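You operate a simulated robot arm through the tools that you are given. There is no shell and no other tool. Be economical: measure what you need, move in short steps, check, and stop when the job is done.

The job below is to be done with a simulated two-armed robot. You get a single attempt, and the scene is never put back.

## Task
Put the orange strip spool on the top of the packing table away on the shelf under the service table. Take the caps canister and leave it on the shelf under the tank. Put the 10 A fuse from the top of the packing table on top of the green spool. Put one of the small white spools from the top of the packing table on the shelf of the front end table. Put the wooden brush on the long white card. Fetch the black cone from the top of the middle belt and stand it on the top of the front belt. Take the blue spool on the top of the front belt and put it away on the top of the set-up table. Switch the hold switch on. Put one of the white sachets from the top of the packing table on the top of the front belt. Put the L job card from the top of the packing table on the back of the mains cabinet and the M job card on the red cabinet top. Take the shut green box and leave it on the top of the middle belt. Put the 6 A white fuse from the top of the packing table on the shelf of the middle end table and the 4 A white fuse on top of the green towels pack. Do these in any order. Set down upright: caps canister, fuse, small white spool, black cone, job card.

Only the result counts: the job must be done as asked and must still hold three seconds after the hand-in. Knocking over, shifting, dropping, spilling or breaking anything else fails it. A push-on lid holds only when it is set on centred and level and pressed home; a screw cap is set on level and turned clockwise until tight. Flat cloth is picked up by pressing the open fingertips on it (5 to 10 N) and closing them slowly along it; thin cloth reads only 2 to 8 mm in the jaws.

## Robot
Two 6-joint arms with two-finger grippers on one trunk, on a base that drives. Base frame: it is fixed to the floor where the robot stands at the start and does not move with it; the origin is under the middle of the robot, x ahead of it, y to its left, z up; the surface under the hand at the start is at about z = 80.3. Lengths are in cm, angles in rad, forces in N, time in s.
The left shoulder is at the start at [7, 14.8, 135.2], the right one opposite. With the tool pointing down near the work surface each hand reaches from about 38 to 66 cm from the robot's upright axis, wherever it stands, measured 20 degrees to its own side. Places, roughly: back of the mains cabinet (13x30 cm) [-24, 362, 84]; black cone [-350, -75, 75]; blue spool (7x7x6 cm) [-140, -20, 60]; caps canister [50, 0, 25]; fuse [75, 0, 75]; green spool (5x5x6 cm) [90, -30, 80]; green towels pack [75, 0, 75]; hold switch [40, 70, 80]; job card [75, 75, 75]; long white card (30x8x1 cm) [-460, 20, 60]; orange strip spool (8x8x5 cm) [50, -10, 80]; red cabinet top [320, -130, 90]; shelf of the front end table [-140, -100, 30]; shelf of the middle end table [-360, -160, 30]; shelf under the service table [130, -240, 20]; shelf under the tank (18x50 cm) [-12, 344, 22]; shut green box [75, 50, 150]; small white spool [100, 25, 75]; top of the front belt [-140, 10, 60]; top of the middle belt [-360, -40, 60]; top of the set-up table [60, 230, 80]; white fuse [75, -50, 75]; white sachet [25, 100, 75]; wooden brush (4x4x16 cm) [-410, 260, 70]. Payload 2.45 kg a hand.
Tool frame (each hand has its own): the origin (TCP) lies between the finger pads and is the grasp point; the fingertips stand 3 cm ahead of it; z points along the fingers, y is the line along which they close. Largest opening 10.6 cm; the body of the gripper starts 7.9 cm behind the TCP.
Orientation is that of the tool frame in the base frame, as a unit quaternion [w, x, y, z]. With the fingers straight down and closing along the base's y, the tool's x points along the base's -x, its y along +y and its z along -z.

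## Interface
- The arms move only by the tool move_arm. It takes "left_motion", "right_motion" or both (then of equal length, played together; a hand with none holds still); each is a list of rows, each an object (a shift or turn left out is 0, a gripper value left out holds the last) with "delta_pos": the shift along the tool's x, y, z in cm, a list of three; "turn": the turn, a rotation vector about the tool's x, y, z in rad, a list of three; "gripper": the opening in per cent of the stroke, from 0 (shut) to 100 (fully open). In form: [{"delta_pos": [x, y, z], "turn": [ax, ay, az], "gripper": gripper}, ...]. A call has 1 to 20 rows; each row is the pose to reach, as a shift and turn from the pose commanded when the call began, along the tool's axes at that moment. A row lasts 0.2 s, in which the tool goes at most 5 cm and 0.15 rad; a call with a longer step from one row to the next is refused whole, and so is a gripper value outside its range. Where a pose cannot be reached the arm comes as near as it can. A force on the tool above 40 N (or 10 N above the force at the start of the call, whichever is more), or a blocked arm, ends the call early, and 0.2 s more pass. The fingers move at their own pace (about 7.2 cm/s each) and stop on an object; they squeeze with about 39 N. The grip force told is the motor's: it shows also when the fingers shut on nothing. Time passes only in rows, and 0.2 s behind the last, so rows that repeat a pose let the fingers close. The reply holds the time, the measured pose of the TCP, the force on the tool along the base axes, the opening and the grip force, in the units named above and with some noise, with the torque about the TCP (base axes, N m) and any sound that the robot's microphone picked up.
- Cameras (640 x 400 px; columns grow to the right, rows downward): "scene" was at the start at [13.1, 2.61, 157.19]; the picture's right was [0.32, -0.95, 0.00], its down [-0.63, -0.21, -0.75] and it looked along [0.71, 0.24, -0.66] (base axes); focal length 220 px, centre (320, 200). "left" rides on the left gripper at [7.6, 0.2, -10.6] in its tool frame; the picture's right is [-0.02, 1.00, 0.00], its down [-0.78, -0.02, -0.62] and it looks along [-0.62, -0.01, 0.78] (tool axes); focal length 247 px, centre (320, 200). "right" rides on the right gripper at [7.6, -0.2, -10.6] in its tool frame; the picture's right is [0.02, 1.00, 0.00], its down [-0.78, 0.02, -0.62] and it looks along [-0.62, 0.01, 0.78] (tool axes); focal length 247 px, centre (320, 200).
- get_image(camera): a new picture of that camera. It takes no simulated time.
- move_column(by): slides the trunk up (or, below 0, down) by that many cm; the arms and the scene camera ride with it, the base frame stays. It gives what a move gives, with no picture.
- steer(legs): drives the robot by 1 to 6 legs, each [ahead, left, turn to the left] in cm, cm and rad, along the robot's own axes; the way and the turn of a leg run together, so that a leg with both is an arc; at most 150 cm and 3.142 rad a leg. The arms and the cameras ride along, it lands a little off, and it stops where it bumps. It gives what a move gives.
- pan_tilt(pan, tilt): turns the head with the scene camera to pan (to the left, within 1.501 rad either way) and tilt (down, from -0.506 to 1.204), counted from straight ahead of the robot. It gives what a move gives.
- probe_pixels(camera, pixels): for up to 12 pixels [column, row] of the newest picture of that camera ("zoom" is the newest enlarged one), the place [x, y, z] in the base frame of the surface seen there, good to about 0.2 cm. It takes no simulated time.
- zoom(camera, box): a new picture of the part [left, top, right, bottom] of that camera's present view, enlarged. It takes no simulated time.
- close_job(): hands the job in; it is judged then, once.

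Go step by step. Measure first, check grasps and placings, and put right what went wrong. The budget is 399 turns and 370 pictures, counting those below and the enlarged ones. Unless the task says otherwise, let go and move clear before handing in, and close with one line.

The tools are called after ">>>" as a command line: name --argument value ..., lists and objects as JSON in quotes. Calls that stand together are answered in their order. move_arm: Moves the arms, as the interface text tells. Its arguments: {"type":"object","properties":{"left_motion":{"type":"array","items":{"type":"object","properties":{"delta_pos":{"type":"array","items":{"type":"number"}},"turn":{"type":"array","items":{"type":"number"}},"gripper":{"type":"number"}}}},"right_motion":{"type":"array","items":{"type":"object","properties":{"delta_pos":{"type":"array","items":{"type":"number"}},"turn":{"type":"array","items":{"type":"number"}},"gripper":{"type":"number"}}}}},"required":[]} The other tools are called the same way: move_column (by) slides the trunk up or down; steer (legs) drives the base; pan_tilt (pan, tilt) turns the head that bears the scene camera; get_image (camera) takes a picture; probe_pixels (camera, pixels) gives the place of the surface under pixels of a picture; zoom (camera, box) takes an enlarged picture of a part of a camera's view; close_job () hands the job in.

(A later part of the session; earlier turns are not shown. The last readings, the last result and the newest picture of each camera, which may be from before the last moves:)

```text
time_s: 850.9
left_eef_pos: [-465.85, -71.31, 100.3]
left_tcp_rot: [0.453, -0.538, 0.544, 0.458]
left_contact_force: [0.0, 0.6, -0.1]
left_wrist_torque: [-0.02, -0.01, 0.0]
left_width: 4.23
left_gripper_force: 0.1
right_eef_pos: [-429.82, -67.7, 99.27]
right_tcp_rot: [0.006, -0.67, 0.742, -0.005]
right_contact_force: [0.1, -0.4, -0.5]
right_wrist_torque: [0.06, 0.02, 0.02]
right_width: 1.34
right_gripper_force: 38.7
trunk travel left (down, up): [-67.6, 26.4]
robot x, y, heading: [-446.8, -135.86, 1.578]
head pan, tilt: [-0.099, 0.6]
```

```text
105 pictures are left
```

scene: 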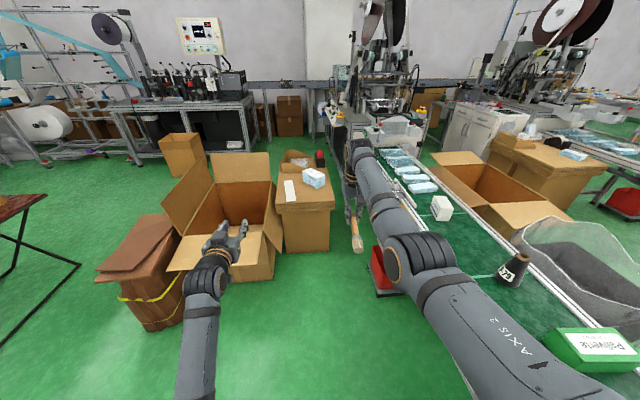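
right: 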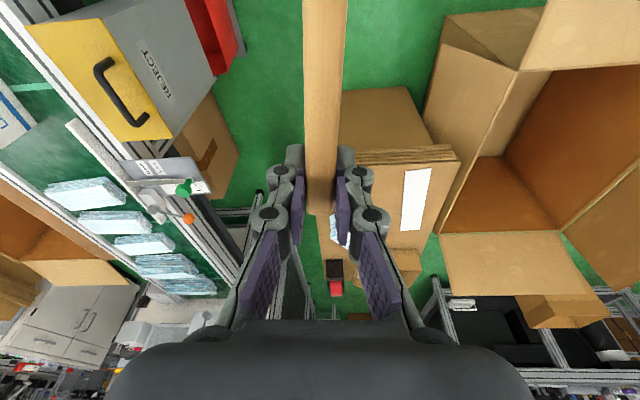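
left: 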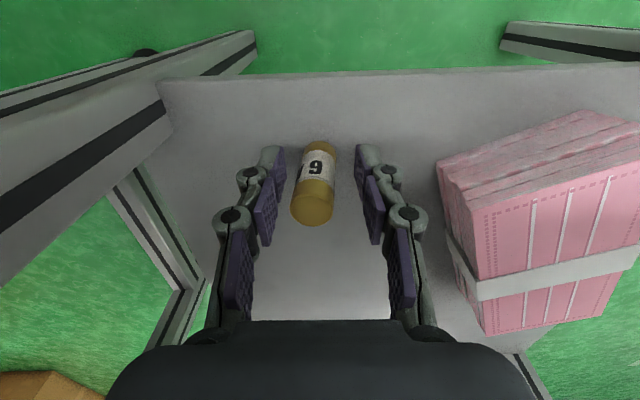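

The left moves freely horizontal. I raise it another 24 cm.

>>> move_arm --left_motion '[{"delta_pos": [-4, 0, 0]}, {"delta_pos": [-8, 0, 0]}, {"delta_pos": [-12, 0, 0]}, {"delta_pos": [-16, 0, 0]}, {"delta_pos": [-20, 0, 0]}, {"delta_pos": [-24, 0, 0]}]'

>>> move_arm --right_motion '[{"turn": [0, -0.12, 0]}, {"turn": [0, -0.12, 0]}]'

```text
time_s: 852.3
left_eef_pos: [-465.73, -67.21, 124.04]
left_tcp_rot: [0.451, -0.539, 0.543, 0.459]
left_contact_force: [-0.5, 0.4, 0.2]
left_wrist_torque: [0.0, 0.01, -0.02]
left_width: 4.24
left_gripper_force: 0.2
right_eef_pos: [-429.68, -67.74, 99.22]
right_tcp_rot: [0.007, -0.671, 0.741, -0.004]
right_contact_force: [0.3, -0.8, -0.3]
right_wrist_torque: [0.02, 0.03, 0.02]
right_width: 1.33
right_gripper_force: 38.9
trunk travel left (down, up): [-67.6, 26.4]
robot x, y, heading: [-445.9, -135.95, 1.577]
head pan, tilt: [-0.099, 0.6]
```

```text
time_s: 852.9
left_eef_pos: [-465.83, -67.15, 124.09]
left_tcp_rot: [0.453, -0.538, 0.544, 0.458]
left_contact_force: [0.6, 0.2, -0.8]
left_wrist_torque: [0.03, 0.0, 0.0]
left_width: 4.22
left_gripper_force: 0.2
right_eef_pos: [-429.59, -67.69, 99.2]
right_tcp_rot: [0.052, -0.67, 0.74, 0.037]
right_contact_force: [0.3, 0.1, -0.7]
right_wrist_torque: [0.02, 0.01, 0.0]
right_width: 1.34
right_gripper_force: 39.0
trunk travel left (down, up): [-67.6, 26.4]
robot x, y, heading: [-446.26, -135.62, 1.583]
head pan, tilt: [-0.099, 0.6]
```

I turn to align the brush with the card and approach in stages.

>>> steer --legs '[[0, 0, 0.225], [60, -9, 0]]'

>>> get_image --camera "scene"

>>> get_image --camera "right"

```text
time_s: 857.1
left_eef_pos: [-485.97, -12.84, 124.0]
left_tcp_rot: [-0.398, 0.596, -0.479, -0.507]
left_contact_force: [0.1, 0.2, -0.4]
left_wrist_torque: [0.01, -0.02, -0.01]
left_width: 4.23
left_gripper_force: 0.1
right_eef_pos: [-450.74, -5.08, 99.26]
right_tcp_rot: [-0.047, 0.749, -0.66, -0.042]
right_contact_force: [1.1, 0.0, 0.4]
right_wrist_torque: [0.07, -0.02, -0.01]
right_width: 1.33
right_gripper_force: 38.7
trunk travel left (down, up): [-67.6, 26.4]
robot x, y, heading: [-451.46, -74.97, 1.807]
head pan, tilt: [-0.099, 0.6]
```

```text
104 pictures are left
```

scene: 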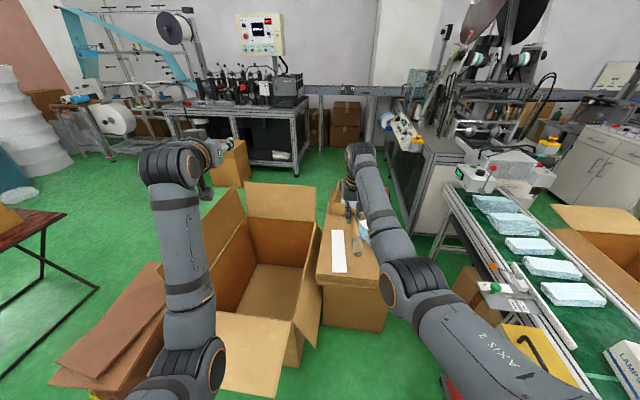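

```text
103 pictures are left
```

right: 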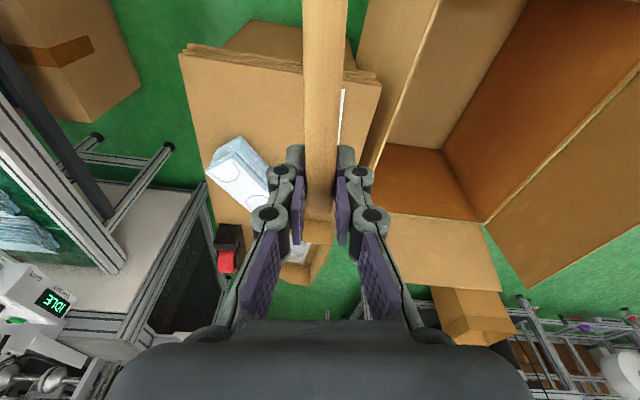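

>>> probe_pixels --camera "scene" --pixels '[[296, 325], [283, 394], [300, 372], [318, 320], [335, 240], [337, 268], [338, 232], [330, 232], [345, 270], [357, 232], [315, 235]]'

>>> probe_pixels --camera "right" --pixels '[[344, 95], [340, 140], [325, 30], [320, 205], [300, 250]]'

```text
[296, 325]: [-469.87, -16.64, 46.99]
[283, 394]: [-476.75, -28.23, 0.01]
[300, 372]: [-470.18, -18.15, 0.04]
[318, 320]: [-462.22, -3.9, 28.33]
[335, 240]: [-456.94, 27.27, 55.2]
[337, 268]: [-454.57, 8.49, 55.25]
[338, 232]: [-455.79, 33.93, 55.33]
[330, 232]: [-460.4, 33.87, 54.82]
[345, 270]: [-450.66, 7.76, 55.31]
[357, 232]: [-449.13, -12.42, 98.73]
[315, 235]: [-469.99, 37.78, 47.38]
```

```text
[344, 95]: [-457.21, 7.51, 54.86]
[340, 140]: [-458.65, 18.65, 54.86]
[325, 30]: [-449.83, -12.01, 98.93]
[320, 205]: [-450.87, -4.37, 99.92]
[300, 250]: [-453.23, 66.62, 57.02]
```

I shift the right hand inward 7.5 cm so the base stays clear of the carton corner (-470,-18), then drive into place.

>>> move_arm --right_motion '[{"delta_pos": [0, 4, 0]}, {"delta_pos": [0, 7.5, 0]}]'

>>> steer --legs '[[20, -10.5, 0]]'

>>> get_image --camera "scene"

```text
time_s: 857.7
left_eef_pos: [-486.12, -12.9, 123.91]
left_tcp_rot: [-0.398, 0.597, -0.478, -0.507]
left_contact_force: [-0.3, -0.1, 0.2]
left_wrist_torque: [0.01, -0.03, 0.04]
left_width: 4.25
left_gripper_force: 0.0
right_eef_pos: [-458.37, -6.03, 99.16]
right_tcp_rot: [-0.047, 0.749, -0.659, -0.041]
right_contact_force: [-0.4, 0.2, -0.2]
right_wrist_torque: [0.05, -0.01, 0.02]
right_width: 1.33
right_gripper_force: 39.2
trunk travel left (down, up): [-67.6, 26.4]
robot x, y, heading: [-451.61, -74.85, 1.805]
head pan, tilt: [-0.099, 0.6]
```

```text
time_s: 859.4
left_eef_pos: [-480.56, 9.23, 124.01]
left_tcp_rot: [-0.398, 0.596, -0.478, -0.507]
left_contact_force: [0.5, 0.1, -0.3]
left_wrist_torque: [0.01, 0.03, 0.01]
left_width: 4.21
left_gripper_force: 0.1
right_eef_pos: [-452.81, 16.01, 99.27]
right_tcp_rot: [-0.047, 0.75, -0.659, -0.041]
right_contact_force: [-0.3, -0.3, 0.1]
right_wrist_torque: [0.0, 0.04, 0.01]
right_width: 1.31
right_gripper_force: 39.1
trunk travel left (down, up): [-67.6, 26.4]
robot x, y, heading: [-445.68, -52.89, 1.807]
head pan, tilt: [-0.099, 0.6]
```

```text
102 pictures are left
```

scene: 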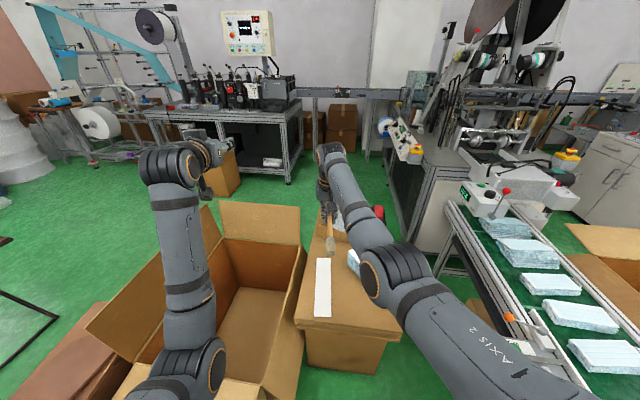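

I drive 11 cm, then lower the column 37.

>>> steer --legs '[[11, 0, 0]]'

>>> move_column --by -36.5

>>> get_image --camera "right"

>>> pan_tilt --pan -0.1 --tilt 0.5

>>> get_image --camera "scene"

```text
time_s: 860.6
left_eef_pos: [-483.04, 20.06, 124.1]
left_tcp_rot: [-0.397, 0.597, -0.478, -0.508]
left_contact_force: [-0.7, -0.1, -0.3]
left_wrist_torque: [-0.01, -0.02, -0.02]
left_width: 4.22
left_gripper_force: 0.2
right_eef_pos: [-455.28, 26.83, 99.26]
right_tcp_rot: [-0.047, 0.75, -0.658, -0.041]
right_contact_force: [1.3, 0.8, -0.1]
right_wrist_torque: [0.05, -0.01, -0.01]
right_width: 1.35
right_gripper_force: 39.2
trunk travel left (down, up): [-67.6, 26.4]
robot x, y, heading: [-448.51, -42.18, 1.808]
head pan, tilt: [-0.099, 0.6]
```

```text
time_s: 864.2
left_eef_pos: [-482.93, 20.0, 87.57]
left_tcp_rot: [-0.398, 0.596, -0.479, -0.507]
left_contact_force: [0.1, -0.8, 0.5]
left_wrist_torque: [0.01, 0.0, 0.02]
left_width: 4.22
left_gripper_force: 0.0
right_eef_pos: [-455.35, 26.82, 62.74]
right_tcp_rot: [-0.046, 0.75, -0.659, -0.041]
right_contact_force: [1.1, -0.7, -1.3]
right_wrist_torque: [0.05, -0.01, 0.01]
right_width: 1.33
right_gripper_force: 38.8
trunk travel left (down, up): [-31.1, 62.9]
robot x, y, heading: [-448.21, -42.3, 1.806]
head pan, tilt: [-0.099, 0.6]
```

```text
101 pictures are left
```

right: 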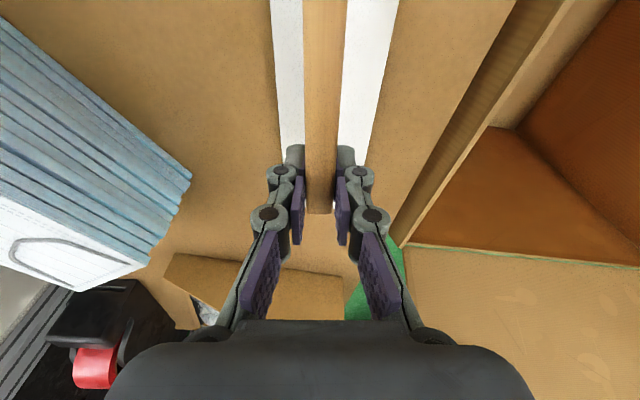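

```text
time_s: 864.8
left_eef_pos: [-483.14, 19.98, 87.47]
left_tcp_rot: [-0.397, 0.596, -0.479, -0.507]
left_contact_force: [0.0, 0.8, 0.2]
left_wrist_torque: [0.0, -0.02, -0.02]
left_width: 4.25
left_gripper_force: 0.0
right_eef_pos: [-455.37, 26.88, 62.69]
right_tcp_rot: [-0.046, 0.75, -0.659, -0.041]
right_contact_force: [0.4, -0.7, -1.2]
right_wrist_torque: [0.01, -0.02, -0.02]
right_width: 1.35
right_gripper_force: 38.7
trunk travel left (down, up): [-31.1, 62.9]
robot x, y, heading: [-448.78, -42.41, 1.806]
head pan, tilt: [-0.099, 0.499]
```

```text
100 pictures are left
```

scene: 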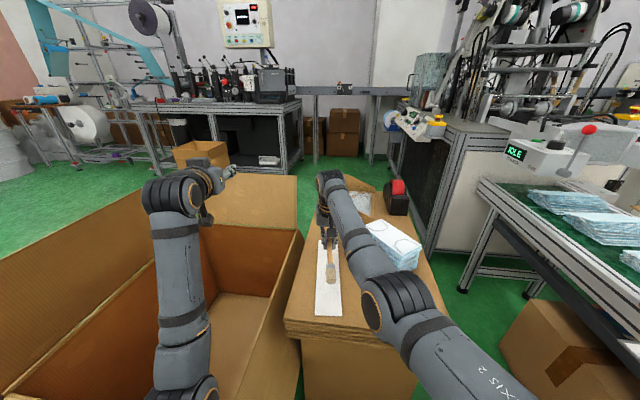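

The brush lies right above and along the card. I lower in small steps until the head touches.

>>> move_column --by -3

>>> move_column --by -0.6

>>> zoom --camera "scene" --box '[290, 210, 370, 330]'

```text
time_s: 865.6
left_eef_pos: [-483.14, 19.98, 84.69]
left_tcp_rot: [-0.398, 0.596, -0.479, -0.507]
left_contact_force: [0.0, 0.3, 0.4]
left_wrist_torque: [0.0, -0.03, 0.01]
left_width: 4.23
left_gripper_force: 0.1
right_eef_pos: [-455.27, 26.92, 59.68]
right_tcp_rot: [-0.047, 0.75, -0.658, -0.042]
right_contact_force: [0.1, 0.1, -1.4]
right_wrist_torque: [0.06, 0.01, 0.02]
right_width: 1.34
right_gripper_force: 39.0
trunk travel left (down, up): [-28.1, 65.9]
robot x, y, heading: [-448.35, -42.51, 1.805]
head pan, tilt: [-0.099, 0.499]
```

```text
time_s: 866.1
left_eef_pos: [-483.18, 20.05, 83.97]
left_tcp_rot: [-0.399, 0.595, -0.479, -0.507]
left_contact_force: [-0.4, -0.3, 0.3]
left_wrist_torque: [-0.02, 0.0, 0.0]
left_width: 4.25
left_gripper_force: 0.2
right_eef_pos: [-455.28, 26.86, 59.09]
right_tcp_rot: [-0.046, 0.75, -0.658, -0.042]
right_contact_force: [-0.7, -0.7, 3.0]
right_wrist_torque: [-0.39, -0.05, 0.01]
right_width: 1.33
right_gripper_force: 39.2
trunk travel left (down, up): [-27.5, 66.5]
robot x, y, heading: [-448.42, -42.24, 1.806]
head pan, tilt: [-0.099, 0.499]
```

```text
3.33 times, centred on (330, 270) of scene
```

zoom: 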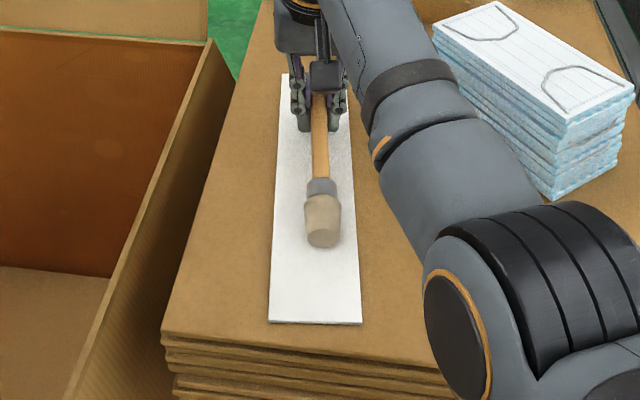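

Head touches (torque −0.39). I lower 0.4 more and release gently.

>>> move_column --by -0.45

>>> move_arm --right_motion '[{"gripper": 16}, {"gripper": 20}, {"gripper": 30}, {"gripper": 40}]'

>>> zoom --camera "scene" --box '[290, 210, 370, 330]'

>>> get_image --camera "right"

```text
time_s: 866.7
left_eef_pos: [-483.05, 19.94, 83.51]
left_tcp_rot: [-0.398, 0.596, -0.479, -0.507]
left_contact_force: [0.7, 0.5, 0.3]
left_wrist_torque: [0.0, -0.01, 0.0]
left_width: 4.24
left_gripper_force: 0.1
right_eef_pos: [-455.3, 26.8, 58.82]
right_tcp_rot: [-0.047, 0.75, -0.659, -0.043]
right_contact_force: [-0.6, 2.8, 9.6]
right_wrist_torque: [-1.0, -0.09, -0.01]
right_width: 1.35
right_gripper_force: 38.7
trunk travel left (down, up): [-27.0, 67.0]
robot x, y, heading: [-448.31, -42.42, 1.806]
head pan, tilt: [-0.099, 0.499]
```

```text
time_s: 867.7
left_eef_pos: [-483.16, 19.99, 83.51]
left_tcp_rot: [-0.398, 0.596, -0.479, -0.507]
left_contact_force: [-0.4, -0.4, 0.0]
left_wrist_torque: [-0.01, -0.03, -0.01]
left_width: 4.26
left_gripper_force: 0.1
right_eef_pos: [-455.37, 26.86, 58.6]
right_tcp_rot: [-0.047, 0.75, -0.658, -0.041]
right_contact_force: [0.3, 0.2, -0.8]
right_wrist_torque: [0.01, -0.01, 0.01]
right_width: 4.23
right_gripper_force: 0.0
trunk travel left (down, up): [-27.0, 67.0]
robot x, y, heading: [-448.59, -42.41, 1.805]
head pan, tilt: [-0.099, 0.499]
```

```text
3.33 times, centred on (330, 270) of scene
```

zoom: 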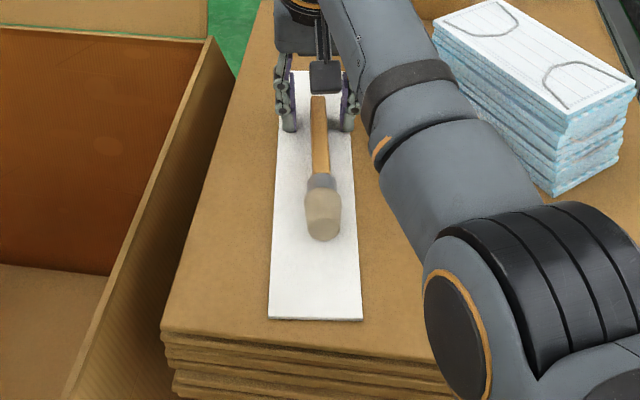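

```text
97 pictures are left
```

right: 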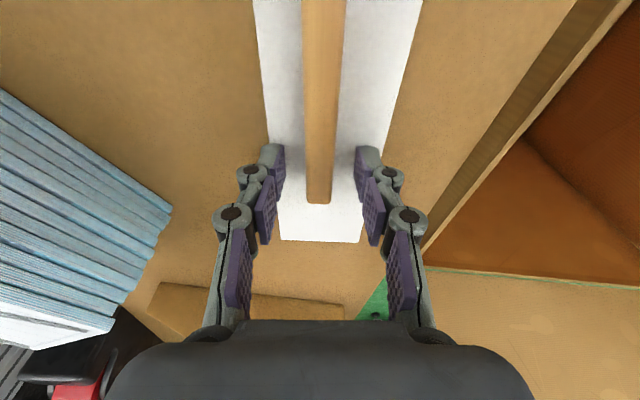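

The brush lies on the card. I raise the column and back away.

>>> move_column --by 30

>>> zoom --camera "scene" --box '[280, 210, 380, 340]'

>>> steer --legs '[[-60, 0, 0]]'

>>> pan_tilt --pan -0.5 --tilt 0.6

>>> get_image --camera "scene"

```text
time_s: 870.7
left_eef_pos: [-483.14, 20.03, 113.5]
left_tcp_rot: [-0.398, 0.596, -0.479, -0.507]
left_contact_force: [-1.0, -0.8, -0.1]
left_wrist_torque: [-0.02, 0.01, -0.03]
left_width: 4.26
left_gripper_force: 0.1
right_eef_pos: [-455.36, 26.92, 88.69]
right_tcp_rot: [-0.047, 0.75, -0.659, -0.041]
right_contact_force: [-0.6, -0.4, -0.2]
right_wrist_torque: [0.01, -0.01, -0.01]
right_width: 4.24
right_gripper_force: 0.1
trunk travel left (down, up): [-57.0, 37.0]
robot x, y, heading: [-448.59, -42.43, 1.81]
head pan, tilt: [-0.099, 0.499]
```

```text
3.08 times, centred on (330, 275) of scene
```

zoom: 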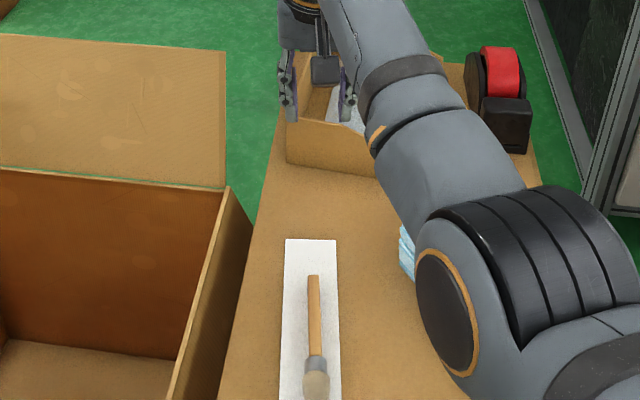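

```text
time_s: 874.1
left_eef_pos: [-468.97, -39.62, 113.49]
left_tcp_rot: [-0.397, 0.597, -0.477, -0.508]
left_contact_force: [-0.7, 0.2, 0.5]
left_wrist_torque: [-0.01, 0.03, 0.02]
left_width: 4.23
left_gripper_force: 0.0
right_eef_pos: [-441.26, -32.7, 88.65]
right_tcp_rot: [-0.047, 0.751, -0.658, -0.041]
right_contact_force: [-0.6, 0.4, 0.5]
right_wrist_torque: [0.01, 0.03, -0.04]
right_width: 4.23
right_gripper_force: 0.1
trunk travel left (down, up): [-57.0, 37.0]
robot x, y, heading: [-434.24, -101.75, 1.811]
head pan, tilt: [-0.099, 0.499]
```

```text
time_s: 875.0
left_eef_pos: [-468.88, -39.64, 113.61]
left_tcp_rot: [-0.396, 0.598, -0.477, -0.508]
left_contact_force: [-0.2, 0.8, 0.0]
left_wrist_torque: [0.01, 0.0, -0.04]
left_width: 4.28
left_gripper_force: 0.1
right_eef_pos: [-441.27, -32.72, 88.68]
right_tcp_rot: [-0.047, 0.751, -0.657, -0.041]
right_contact_force: [0.1, -0.1, 0.3]
right_wrist_torque: [0.0, 0.01, 0.03]
right_width: 4.25
right_gripper_force: 0.1
trunk travel left (down, up): [-57.0, 37.0]
robot x, y, heading: [-434.02, -101.73, 1.807]
head pan, tilt: [-0.499, 0.6]
```

```text
95 pictures are left
```

scene: 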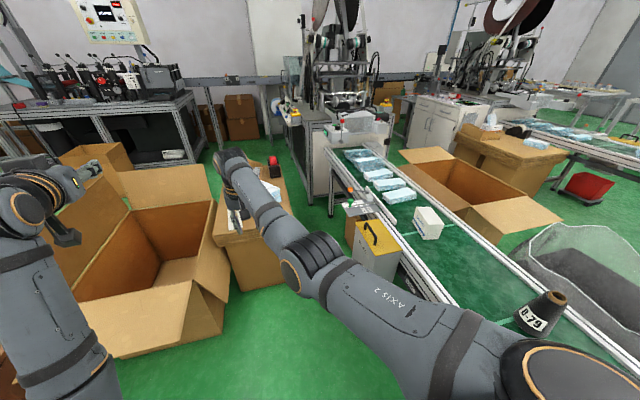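

Now the cone (D-79). I raise, turn to face east, and line up the right hand with it.

>>> move_column --by 15

>>> steer --legs '[[-10, 0, 0], [0, 0, -1.807]]'

>>> move_arm --right_motion '[{"turn": [0, 0.06, 0], "gripper": 100}, {"turn": [0, 0.12, 0], "gripper": 100}, {"turn": [0, 0.12, 0], "gripper": 100}]'

>>> pan_tilt --pan 0.0 --tilt 0.7

>>> get_image --camera "scene"

```text
time_s: 876.8
left_eef_pos: [-468.99, -39.69, 128.47]
left_tcp_rot: [-0.396, 0.598, -0.477, -0.509]
left_contact_force: [0.2, 0.3, -0.7]
left_wrist_torque: [0.02, 0.01, 0.02]
left_width: 4.22
left_gripper_force: 0.2
right_eef_pos: [-441.2, -32.7, 103.67]
right_tcp_rot: [-0.047, 0.751, -0.657, -0.042]
right_contact_force: [0.2, 0.7, 0.0]
right_wrist_torque: [-0.01, -0.02, 0.0]
right_width: 4.25
right_gripper_force: 0.1
trunk travel left (down, up): [-72.0, 22.0]
robot x, y, heading: [-434.49, -101.93, 1.812]
head pan, tilt: [-0.499, 0.6]
```

```text
time_s: 882.3
left_eef_pos: [-363.04, -92.45, 128.49]
left_tcp_rot: [0.645, 0.007, 0.764, 0.002]
left_contact_force: [-0.1, -0.3, 0.1]
left_wrist_torque: [0.01, 0.02, 0.01]
left_width: 4.24
left_gripper_force: 0.1
right_eef_pos: [-362.81, -121.2, 103.71]
right_tcp_rot: [0.062, 0.052, 0.997, -0.01]
right_contact_force: [-0.1, 0.1, 0.5]
right_wrist_torque: [-0.01, -0.01, -0.01]
right_width: 4.24
right_gripper_force: 0.0
trunk travel left (down, up): [-72.0, 22.0]
robot x, y, heading: [-431.89, -111.62, -0.004]
head pan, tilt: [-0.499, 0.6]
```

```text
time_s: 883.1
left_eef_pos: [-363.06, -92.5, 128.49]
left_tcp_rot: [0.645, 0.007, 0.764, 0.001]
left_contact_force: [-0.5, 0.0, 0.3]
left_wrist_torque: [0.01, -0.01, 0.01]
left_width: 4.23
left_gripper_force: 0.1
right_eef_pos: [-363.49, -121.24, 103.67]
right_tcp_rot: [0.002, 0.054, 0.998, -0.008]
right_contact_force: [0.3, 0.7, -0.4]
right_wrist_torque: [0.01, 0.04, -0.04]
right_width: 10.61
right_gripper_force: 0.1
right hand out of reach, approached as far as the arm can: row 2, 3
trunk travel left (down, up): [-72.0, 22.0]
robot x, y, heading: [-431.99, -111.49, 0.003]
head pan, tilt: [-0.499, 0.6]
```

```text
time_s: 884.0
left_eef_pos: [-363.1, -92.62, 128.51]
left_tcp_rot: [0.644, 0.006, 0.765, 0.003]
left_contact_force: [-0.7, -0.2, 0.2]
left_wrist_torque: [0.0, 0.02, 0.02]
left_width: 4.24
left_gripper_force: 0.1
right_eef_pos: [-363.65, -121.31, 103.69]
right_tcp_rot: [0.004, 0.054, 0.999, -0.008]
right_contact_force: [-0.8, 0.5, 0.0]
right_wrist_torque: [-0.03, 0.02, 0.03]
right_width: 10.59
right_gripper_force: 0.0
trunk travel left (down, up): [-72.0, 22.0]
robot x, y, heading: [-431.43, -111.52, -0.006]
head pan, tilt: [0.0, 0.7]
```

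```text
94 pictures are left
```

scene: 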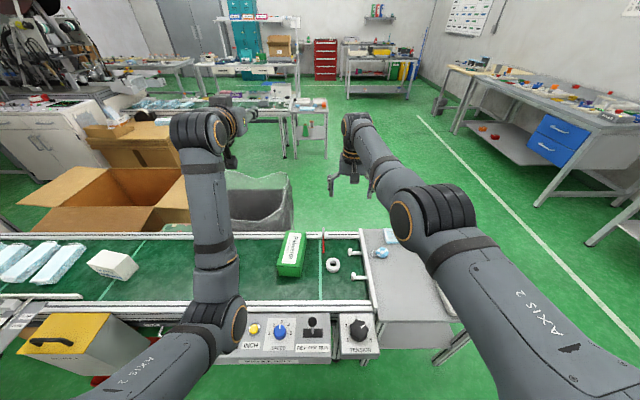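

I slide 49 cm north so the right hand is over the cone and look down with it.

>>> steer --legs '[[2.0, 49, 0]]'

>>> get_image --camera "right"

>>> get_image --camera "scene"

```text
time_s: 886.9
left_eef_pos: [-361.05, -43.23, 128.59]
left_tcp_rot: [0.644, 0.005, 0.765, 0.003]
left_contact_force: [-0.4, -0.2, 0.4]
left_wrist_torque: [0.04, 0.03, 0.02]
left_width: 4.27
left_gripper_force: 0.0
right_eef_pos: [-361.67, -72.1, 103.55]
right_tcp_rot: [0.003, 0.052, 0.999, -0.008]
right_contact_force: [0.2, 0.7, 0.1]
right_wrist_torque: [-0.01, -0.01, -0.01]
right_width: 10.63
right_gripper_force: 0.1
trunk travel left (down, up): [-72.0, 22.0]
robot x, y, heading: [-429.72, -62.55, 0.004]
head pan, tilt: [0.0, 0.7]
```

```text
93 pictures are left
```

right: 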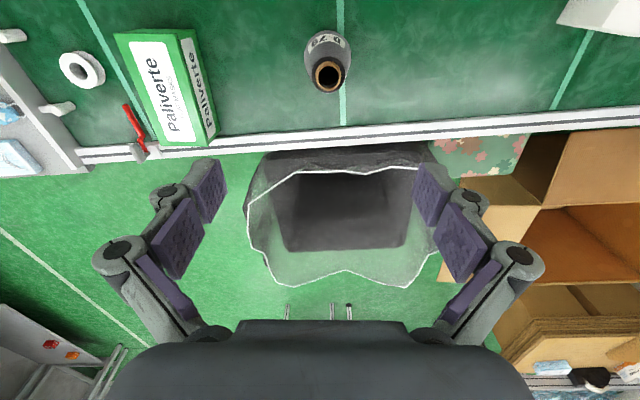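

```text
92 pictures are left
```

scene: 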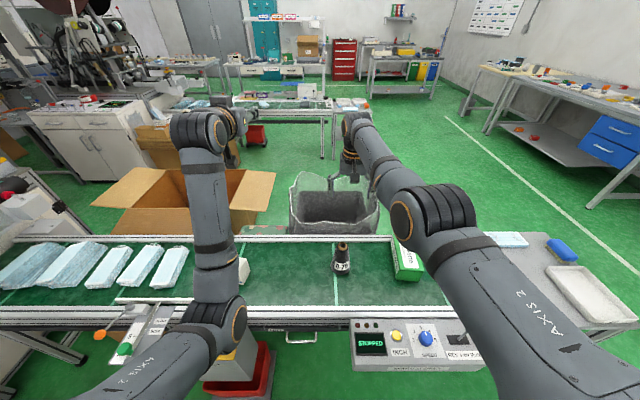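

>>> probe_pixels --camera "right" --pixels '[[328, 62], [313, 75], [344, 75], [328, 90], [306, 50], [350, 50], [328, 33], [320, 60]]'

>>> zoom --camera "right" --box '[280, 10, 380, 110]'

```text
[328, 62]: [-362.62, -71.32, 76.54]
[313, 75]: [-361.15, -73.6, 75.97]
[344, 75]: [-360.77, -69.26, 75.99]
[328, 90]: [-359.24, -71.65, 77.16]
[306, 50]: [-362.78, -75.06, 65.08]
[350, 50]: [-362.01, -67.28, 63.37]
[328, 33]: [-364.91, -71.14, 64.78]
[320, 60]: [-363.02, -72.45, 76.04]
```

```text
4.00 times, centred on (330, 60) of right
```

zoom: 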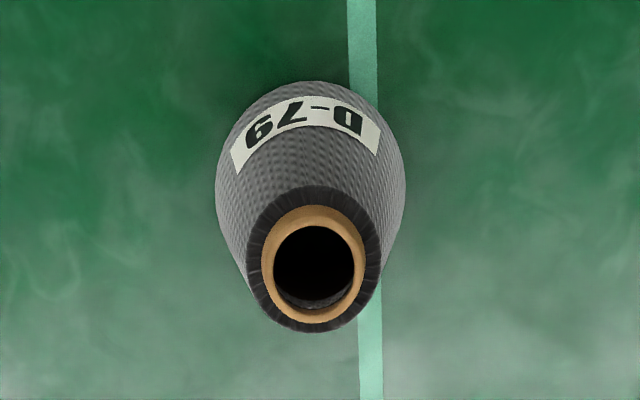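

Cone top centre (-360.9,-71.4), top z 77. I correct 0.8 cm and lower by column to TCP 71.

>>> move_arm --right_motion '[{"delta_pos": [-0.7, 0.75, 0]}]'

>>> move_column --by -20

>>> get_image --camera "right"

```text
time_s: 887.3
left_eef_pos: [-361.04, -43.28, 128.56]
left_tcp_rot: [0.644, 0.005, 0.765, 0.004]
left_contact_force: [-0.4, -0.1, 0.0]
left_wrist_torque: [-0.02, 0.03, 0.02]
left_width: 4.24
left_gripper_force: 0.1
right_eef_pos: [-361.39, -72.01, 103.61]
right_tcp_rot: [0.004, 0.052, 0.999, -0.006]
right_contact_force: [-0.6, -0.1, -0.4]
right_wrist_torque: [0.0, -0.01, 0.03]
right_width: 10.6
right_gripper_force: 0.0
right hand out of reach, approached as far as the arm can: row 1
trunk travel left (down, up): [-72.0, 22.0]
robot x, y, heading: [-429.64, -62.27, 0.001]
head pan, tilt: [0.0, 0.7]
```

```text
time_s: 889.5
left_eef_pos: [-361.17, -43.26, 108.52]
left_tcp_rot: [0.644, 0.006, 0.765, 0.002]
left_contact_force: [0.0, 0.6, -1.0]
left_wrist_torque: [0.02, 0.02, 0.02]
left_width: 4.23
left_gripper_force: 0.1
right_eef_pos: [-361.63, -72.09, 83.63]
right_tcp_rot: [0.003, 0.052, 0.999, -0.008]
right_contact_force: [0.1, -0.1, -0.2]
right_wrist_torque: [0.03, 0.0, 0.03]
right_width: 10.6
right_gripper_force: 0.1
trunk travel left (down, up): [-52.0, 42.0]
robot x, y, heading: [-429.57, -62.49, 0.0]
head pan, tilt: [0.0, 0.7]
```

```text
90 pictures are left
```

right: 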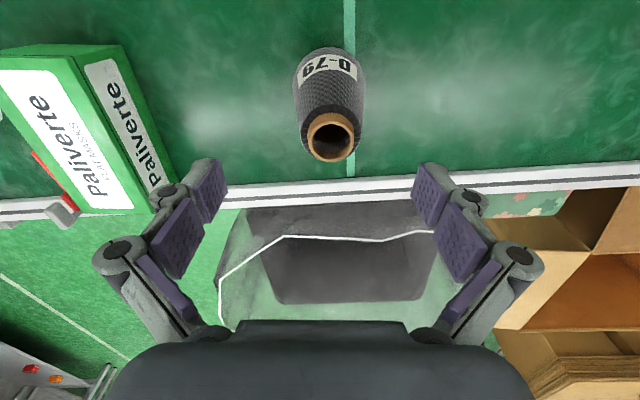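

>>> steer --legs '[[0.7, 0.6, 0]]'

>>> move_column --by -8

>>> get_image --camera "right"

>>> get_image --camera "scene"

```text
time_s: 890.2
left_eef_pos: [-360.51, -42.68, 108.56]
left_tcp_rot: [0.645, 0.006, 0.764, 0.003]
left_contact_force: [-1.0, 0.0, 0.6]
left_wrist_torque: [0.01, -0.01, 0.04]
left_width: 4.23
left_gripper_force: 0.0
right_eef_pos: [-360.97, -71.57, 83.63]
right_tcp_rot: [0.002, 0.052, 0.999, -0.007]
right_contact_force: [-0.1, 0.0, -0.8]
right_wrist_torque: [-0.04, -0.01, -0.04]
right_width: 10.61
right_gripper_force: 0.1
trunk travel left (down, up): [-52.0, 42.0]
robot x, y, heading: [-429.23, -61.75, -0.0]
head pan, tilt: [0.0, 0.7]
```

```text
time_s: 891.4
left_eef_pos: [-360.58, -42.68, 100.58]
left_tcp_rot: [0.646, 0.005, 0.764, 0.003]
left_contact_force: [0.4, -0.1, 0.4]
left_wrist_torque: [-0.01, 0.06, -0.02]
left_width: 4.25
left_gripper_force: 0.0
right_eef_pos: [-360.82, -71.66, 75.65]
right_tcp_rot: [0.003, 0.052, 0.999, -0.008]
right_contact_force: [0.5, 0.7, 0.6]
right_wrist_torque: [0.01, -0.01, -0.02]
right_width: 10.61
right_gripper_force: 0.0
trunk travel left (down, up): [-44.0, 50.0]
robot x, y, heading: [-429.3, -62.06, 0.001]
head pan, tilt: [0.0, 0.7]
```

```text
89 pictures are left
```

right: 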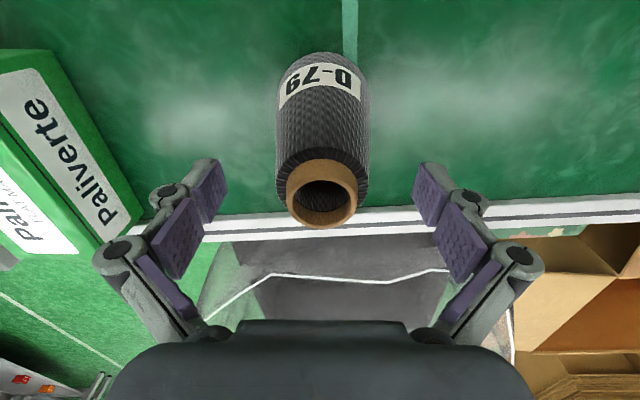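

```text
88 pictures are left
```

scene: 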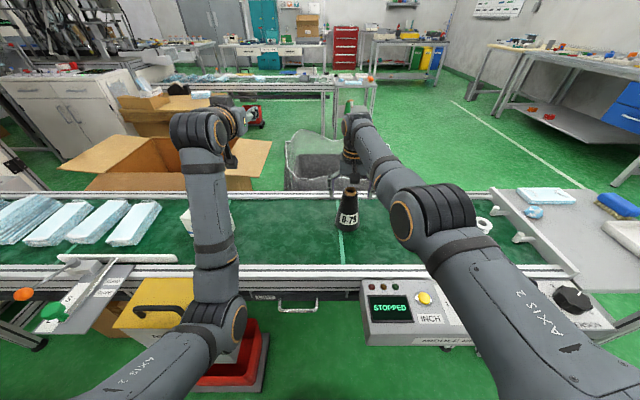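

Centred. I lower 5 more and grip.

>>> move_column --by -5

>>> move_arm --right_motion '[{"gripper": 80}, {"gripper": 65}, {"gripper": 50}, {"gripper": 38}, {"gripper": 30}, {"gripper": 30}]'

>>> get_image --camera "right"

```text
time_s: 892.3
left_eef_pos: [-360.48, -42.66, 95.56]
left_tcp_rot: [0.645, 0.005, 0.764, 0.003]
left_contact_force: [-0.4, -0.2, 0.0]
left_wrist_torque: [0.0, 0.01, 0.03]
left_width: 4.22
left_gripper_force: 0.0
right_eef_pos: [-360.84, -71.55, 70.54]
right_tcp_rot: [0.003, 0.053, 0.999, -0.008]
right_contact_force: [-0.2, 0.5, -0.7]
right_wrist_torque: [-0.02, 0.0, 0.0]
right_width: 10.62
right_gripper_force: 0.1
trunk travel left (down, up): [-39.0, 55.0]
robot x, y, heading: [-428.92, -62.0, 0.004]
head pan, tilt: [0.0, 0.7]
```

```text
time_s: 893.7
left_eef_pos: [-360.48, -42.56, 95.58]
left_tcp_rot: [0.645, 0.005, 0.765, 0.002]
left_contact_force: [0.0, -0.2, 0.5]
left_wrist_torque: [0.03, -0.01, 0.01]
left_width: 4.25
left_gripper_force: 0.1
right_eef_pos: [-360.75, -71.45, 70.64]
right_tcp_rot: [0.004, 0.052, 0.999, -0.008]
right_contact_force: [2.2, 3.2, 4.7]
right_wrist_torque: [0.16, 0.0, -0.06]
right_width: 6.92
right_gripper_force: 39.1
trunk travel left (down, up): [-39.0, 55.0]
robot x, y, heading: [-429.07, -62.12, 0.003]
head pan, tilt: [0.0, 0.7]
```

```text
87 pictures are left
```

right: 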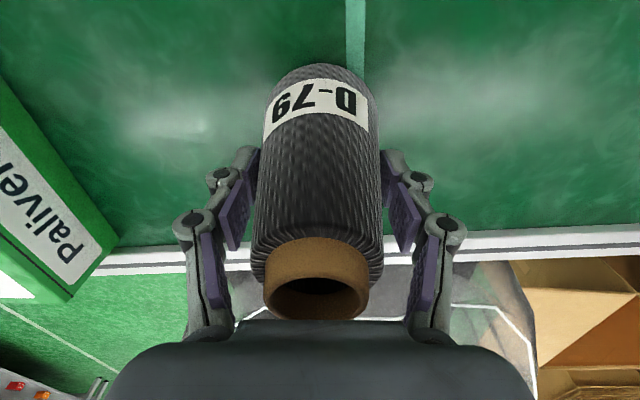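

Gripped at 6.92 cm. I lift with the column and check.

>>> move_column --by 12

>>> get_image --camera "right"

>>> zoom --camera "scene" --box '[290, 100, 410, 240]'

```text
time_s: 895.2
left_eef_pos: [-360.45, -42.58, 107.54]
left_tcp_rot: [0.644, 0.006, 0.765, 0.002]
left_contact_force: [0.2, 0.0, 0.2]
left_wrist_torque: [0.01, 0.0, 0.02]
left_width: 4.24
left_gripper_force: 0.0
right_eef_pos: [-360.78, -71.54, 82.56]
right_tcp_rot: [0.002, 0.052, 0.999, -0.009]
right_contact_force: [-0.9, 0.1, -2.8]
right_wrist_torque: [-0.03, -0.03, 0.0]
right_width: 6.86
right_gripper_force: 38.8
trunk travel left (down, up): [-51.0, 43.0]
robot x, y, heading: [-429.16, -61.87, -0.002]
head pan, tilt: [0.0, 0.7]
```

```text
86 pictures are left
```

right: 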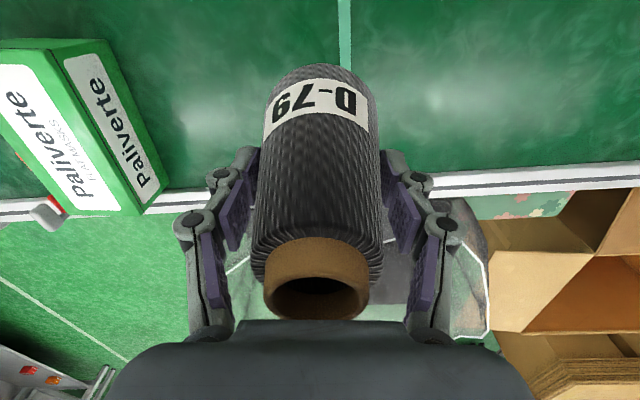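

```text
2.86 times, centred on (350, 170) of scene
```

zoom: 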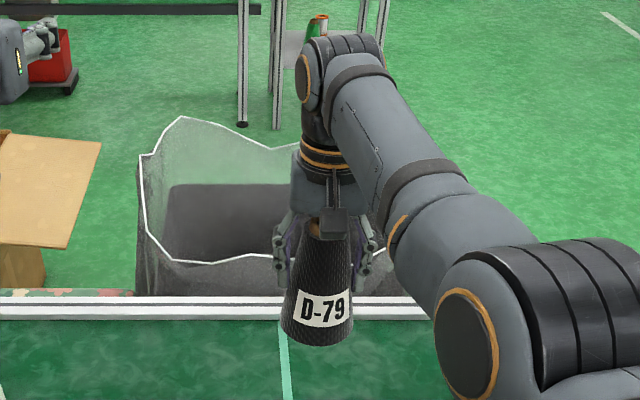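

The cone hangs upright and secure. I raise it and drive back round to the east side of the front belt.

>>> move_column --by 25

>>> steer --legs '[[-12, 0, 0], [0, -78, 0], [0, -78, 0], [130, 0, 0], [130, 0, 0], [125, 0, 0]]'

>>> get_image --camera "right"

```text
time_s: 897.8
left_eef_pos: [-360.39, -42.56, 132.49]
left_tcp_rot: [0.645, 0.006, 0.765, 0.002]
left_contact_force: [0.5, 0.0, -0.2]
left_wrist_torque: [0.03, 0.01, -0.02]
left_width: 4.22
left_gripper_force: 0.0
right_eef_pos: [-360.77, -71.54, 107.63]
right_tcp_rot: [0.001, 0.052, 0.999, -0.008]
right_contact_force: [-0.2, 0.3, -2.8]
right_wrist_torque: [0.0, 0.01, 0.0]
right_width: 6.84
right_gripper_force: 39.0
trunk travel left (down, up): [-76.0, 18.0]
robot x, y, heading: [-429.16, -61.69, -0.001]
head pan, tilt: [0.0, 0.7]
```

```text
time_s: 924.9
left_eef_pos: [14.71, -196.31, 132.48]
left_tcp_rot: [0.645, 0.004, 0.764, 0.004]
left_contact_force: [0.1, 1.0, -0.7]
left_wrist_torque: [0.04, 0.01, 0.01]
left_width: 4.24
left_gripper_force: 0.0
right_eef_pos: [14.48, -225.09, 107.6]
right_tcp_rot: [0.002, 0.051, 0.999, -0.007]
right_contact_force: [0.5, 0.1, -2.4]
right_wrist_torque: [0.03, 0.0, -0.03]
right_width: 6.83
right_gripper_force: 39.2
trunk travel left (down, up): [-76.0, 18.0]
robot x, y, heading: [-53.67, -215.66, 0.006]
head pan, tilt: [0.0, 0.7]
```

```text
84 pictures are left
```

right: 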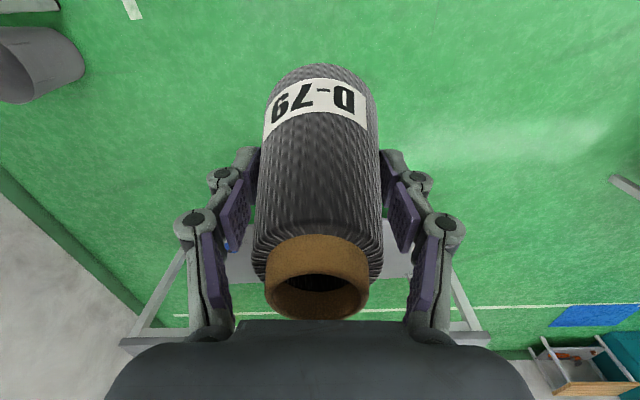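

>>> steer --legs '[[0, 0, 3.136], [0, -92, 0], [0, -92, 0]]'

>>> pan_tilt --pan -0.2 --tilt 0.7

>>> get_image --camera "scene"

```text
time_s: 941.4
left_eef_pos: [-120.55, -50.75, 132.49]
left_tcp_rot: [-0.001, 0.765, -0.01, -0.644]
left_contact_force: [0.8, 1.3, 0.1]
left_wrist_torque: [-0.01, 0.0, 0.03]
left_width: 4.24
left_gripper_force: 0.1
right_eef_pos: [-119.68, -21.97, 107.69]
right_tcp_rot: [-0.008, 0.998, -0.058, -0.003]
right_contact_force: [0.4, 0.7, -2.4]
right_wrist_torque: [-0.02, -0.01, -0.02]
right_width: 6.78
right_gripper_force: 39.2
trunk travel left (down, up): [-76.0, 18.0]
robot x, y, heading: [-51.57, -32.13, 3.135]
head pan, tilt: [0.0, 0.7]
```

```text
time_s: 942.1
left_eef_pos: [-120.49, -50.71, 132.53]
left_tcp_rot: [-0.001, 0.765, -0.01, -0.644]
left_contact_force: [1.1, 0.5, -0.2]
left_wrist_torque: [-0.02, 0.02, 0.01]
left_width: 4.26
left_gripper_force: 0.1
right_eef_pos: [-119.78, -21.94, 107.59]
right_tcp_rot: [-0.007, 0.998, -0.057, -0.002]
right_contact_force: [0.7, -0.2, -2.3]
right_wrist_torque: [0.01, 0.02, -0.03]
right_width: 6.8
right_gripper_force: 39.2
trunk travel left (down, up): [-76.0, 18.0]
robot x, y, heading: [-51.23, -31.86, 3.133]
head pan, tilt: [-0.201, 0.7]
```

```text
83 pictures are left
```

scene: 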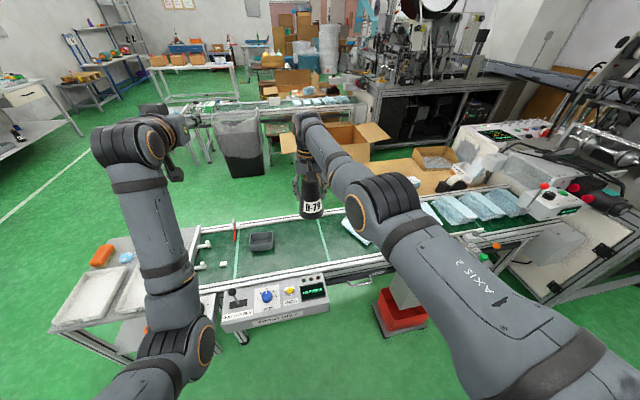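

>>> probe_pixels --camera "scene" --pixels '[[300, 245], [300, 260], [320, 240], [340, 245], [350, 232], [275, 245], [268, 250], [310, 210], [224, 265], [325, 255]]'

>>> steer --legs '[[20, 0, 0]]'

>>> move_column --by -25

>>> get_image --camera "right"

>>> get_image --camera "scene"

```text
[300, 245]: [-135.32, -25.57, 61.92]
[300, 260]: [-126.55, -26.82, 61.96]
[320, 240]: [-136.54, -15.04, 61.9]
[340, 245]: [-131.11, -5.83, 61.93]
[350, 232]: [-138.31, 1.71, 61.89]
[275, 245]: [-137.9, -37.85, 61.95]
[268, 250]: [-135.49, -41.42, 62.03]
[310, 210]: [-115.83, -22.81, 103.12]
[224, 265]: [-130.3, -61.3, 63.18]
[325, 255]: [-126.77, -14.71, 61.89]
```

```text
time_s: 943.7
left_eef_pos: [-140.16, -50.51, 132.65]
left_tcp_rot: [-0.001, 0.764, -0.01, -0.645]
left_contact_force: [0.3, -0.1, 0.0]
left_wrist_torque: [0.01, -0.01, 0.01]
left_width: 4.24
left_gripper_force: 0.0
right_eef_pos: [-139.32, -21.62, 107.71]
right_tcp_rot: [-0.007, 0.998, -0.059, -0.004]
right_contact_force: [-0.4, -0.5, -2.7]
right_wrist_torque: [0.03, 0.0, -0.02]
right_width: 6.78
right_gripper_force: 39.0
trunk travel left (down, up): [-76.0, 18.0]
robot x, y, heading: [-71.68, -32.28, 3.133]
head pan, tilt: [-0.201, 0.7]
```

```text
time_s: 946.3
left_eef_pos: [-140.25, -50.42, 107.62]
left_tcp_rot: [-0.001, 0.764, -0.01, -0.645]
left_contact_force: [-0.5, 0.9, 0.4]
left_wrist_torque: [0.03, 0.01, -0.02]
left_width: 4.24
left_gripper_force: 0.0
right_eef_pos: [-139.62, -21.61, 82.58]
right_tcp_rot: [-0.008, 0.998, -0.058, -0.003]
right_contact_force: [0.1, -0.2, -2.1]
right_wrist_torque: [-0.01, -0.02, 0.01]
right_width: 6.75
right_gripper_force: 39.6
trunk travel left (down, up): [-51.0, 43.0]
robot x, y, heading: [-71.71, -32.78, 3.134]
head pan, tilt: [-0.201, 0.7]
```

```text
82 pictures are left
```

right: 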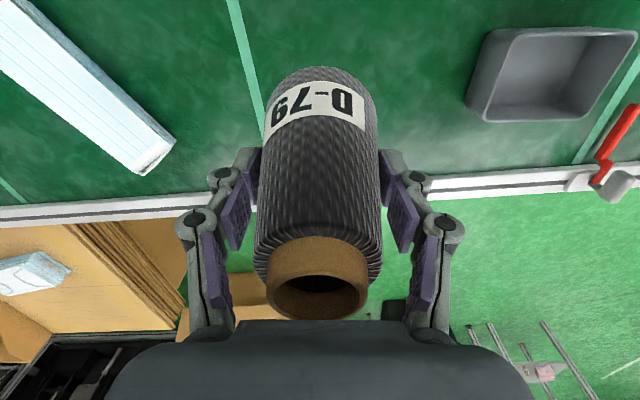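

```text
81 pictures are left
```

scene: 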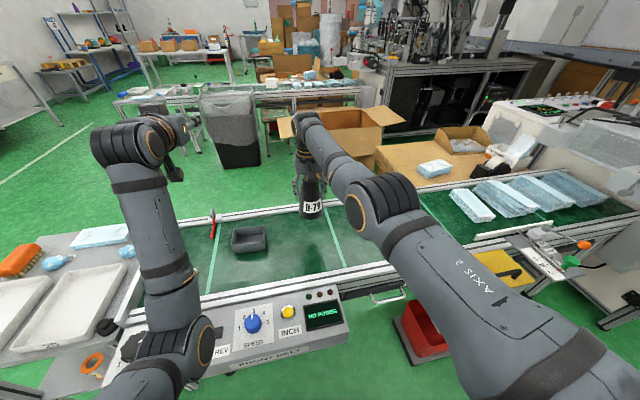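

Clear spot beneath. The cone has crept slightly down in the jaws, so I lower 10 then feel for contact in small steps.

>>> move_column --by -10

>>> move_column --by -0.7

>>> move_column --by -0.5

```text
time_s: 947.6
left_eef_pos: [-140.26, -50.56, 97.52]
left_tcp_rot: [-0.001, 0.765, -0.01, -0.645]
left_contact_force: [0.4, -0.3, 0.4]
left_wrist_torque: [-0.01, 0.0, -0.02]
left_width: 4.25
left_gripper_force: 0.0
right_eef_pos: [-139.58, -21.65, 72.62]
right_tcp_rot: [-0.008, 0.998, -0.059, -0.003]
right_contact_force: [-0.3, -0.6, -2.6]
right_wrist_torque: [0.03, -0.02, 0.0]
right_width: 6.78
right_gripper_force: 38.8
trunk travel left (down, up): [-41.0, 53.0]
robot x, y, heading: [-71.66, -31.73, 3.135]
head pan, tilt: [-0.201, 0.7]
```

```text
time_s: 948.2
left_eef_pos: [-140.15, -50.55, 96.79]
left_tcp_rot: [-0.001, 0.764, -0.01, -0.645]
left_contact_force: [-0.1, 0.2, 0.2]
left_wrist_torque: [0.0, -0.03, 0.01]
left_width: 4.24
left_gripper_force: 0.0
right_eef_pos: [-139.51, -21.74, 72.01]
right_tcp_rot: [-0.008, 0.998, -0.059, -0.003]
right_contact_force: [-0.5, 0.4, -2.6]
right_wrist_torque: [0.0, -0.03, -0.02]
right_width: 6.8
right_gripper_force: 38.9
trunk travel left (down, up): [-40.3, 53.7]
robot x, y, heading: [-71.33, -31.88, 3.131]
head pan, tilt: [-0.201, 0.7]
```

```text
time_s: 948.7
left_eef_pos: [-140.21, -50.46, 96.38]
left_tcp_rot: [-0.002, 0.764, -0.011, -0.645]
left_contact_force: [-0.6, -0.1, 0.4]
left_wrist_torque: [-0.02, -0.03, -0.01]
left_width: 4.22
left_gripper_force: 0.0
right_eef_pos: [-139.54, -21.72, 71.38]
right_tcp_rot: [-0.009, 0.998, -0.059, -0.002]
right_contact_force: [-0.4, 0.6, -3.2]
right_wrist_torque: [-0.01, 0.01, 0.0]
right_width: 6.78
right_gripper_force: 39.2
trunk travel left (down, up): [-39.8, 54.2]
robot x, y, heading: [-71.38, -32.03, 3.129]
head pan, tilt: [-0.201, 0.7]
```

>>> move_column --by -0.4

>>> move_column --by -0.4

>>> zoom --camera "scene" --box '[270, 160, 370, 260]'

```text
time_s: 949.3
left_eef_pos: [-140.19, -50.59, 95.83]
left_tcp_rot: [-0.001, 0.764, -0.01, -0.645]
left_contact_force: [-0.5, 0.1, 0.3]
left_wrist_torque: [-0.05, 0.0, -0.03]
left_width: 4.24
left_gripper_force: 0.1
right_eef_pos: [-139.49, -21.67, 70.93]
right_tcp_rot: [-0.008, 0.998, -0.058, -0.003]
right_contact_force: [-0.4, -0.4, -2.3]
right_wrist_torque: [0.0, 0.0, -0.01]
right_width: 6.81
right_gripper_force: 39.4
trunk travel left (down, up): [-39.4, 54.6]
robot x, y, heading: [-71.43, -32.22, 3.131]
head pan, tilt: [-0.201, 0.7]
```

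```text
time_s: 949.8
left_eef_pos: [-140.12, -50.55, 95.66]
left_tcp_rot: [-0.001, 0.763, -0.01, -0.646]
left_contact_force: [-0.1, -0.6, -0.6]
left_wrist_torque: [0.01, 0.01, -0.05]
left_width: 4.24
left_gripper_force: 0.1
right_eef_pos: [-139.41, -21.81, 70.89]
right_tcp_rot: [-0.007, 0.998, -0.058, -0.006]
right_contact_force: [-0.8, 0.1, 12.5]
right_wrist_torque: [-0.42, -0.37, 0.01]
right_width: 6.74
right_gripper_force: 39.0
trunk travel left (down, up): [-39.0, 55.0]
robot x, y, heading: [-71.37, -31.75, 3.129]
head pan, tilt: [-0.201, 0.7]
```

```text
4.00 times, centred on (320, 210) of scene
```

zoom: 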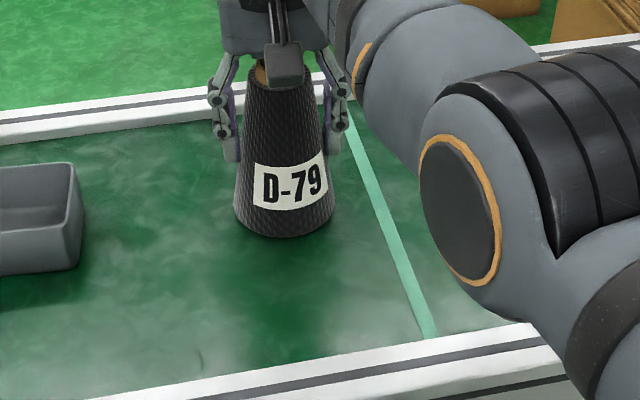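

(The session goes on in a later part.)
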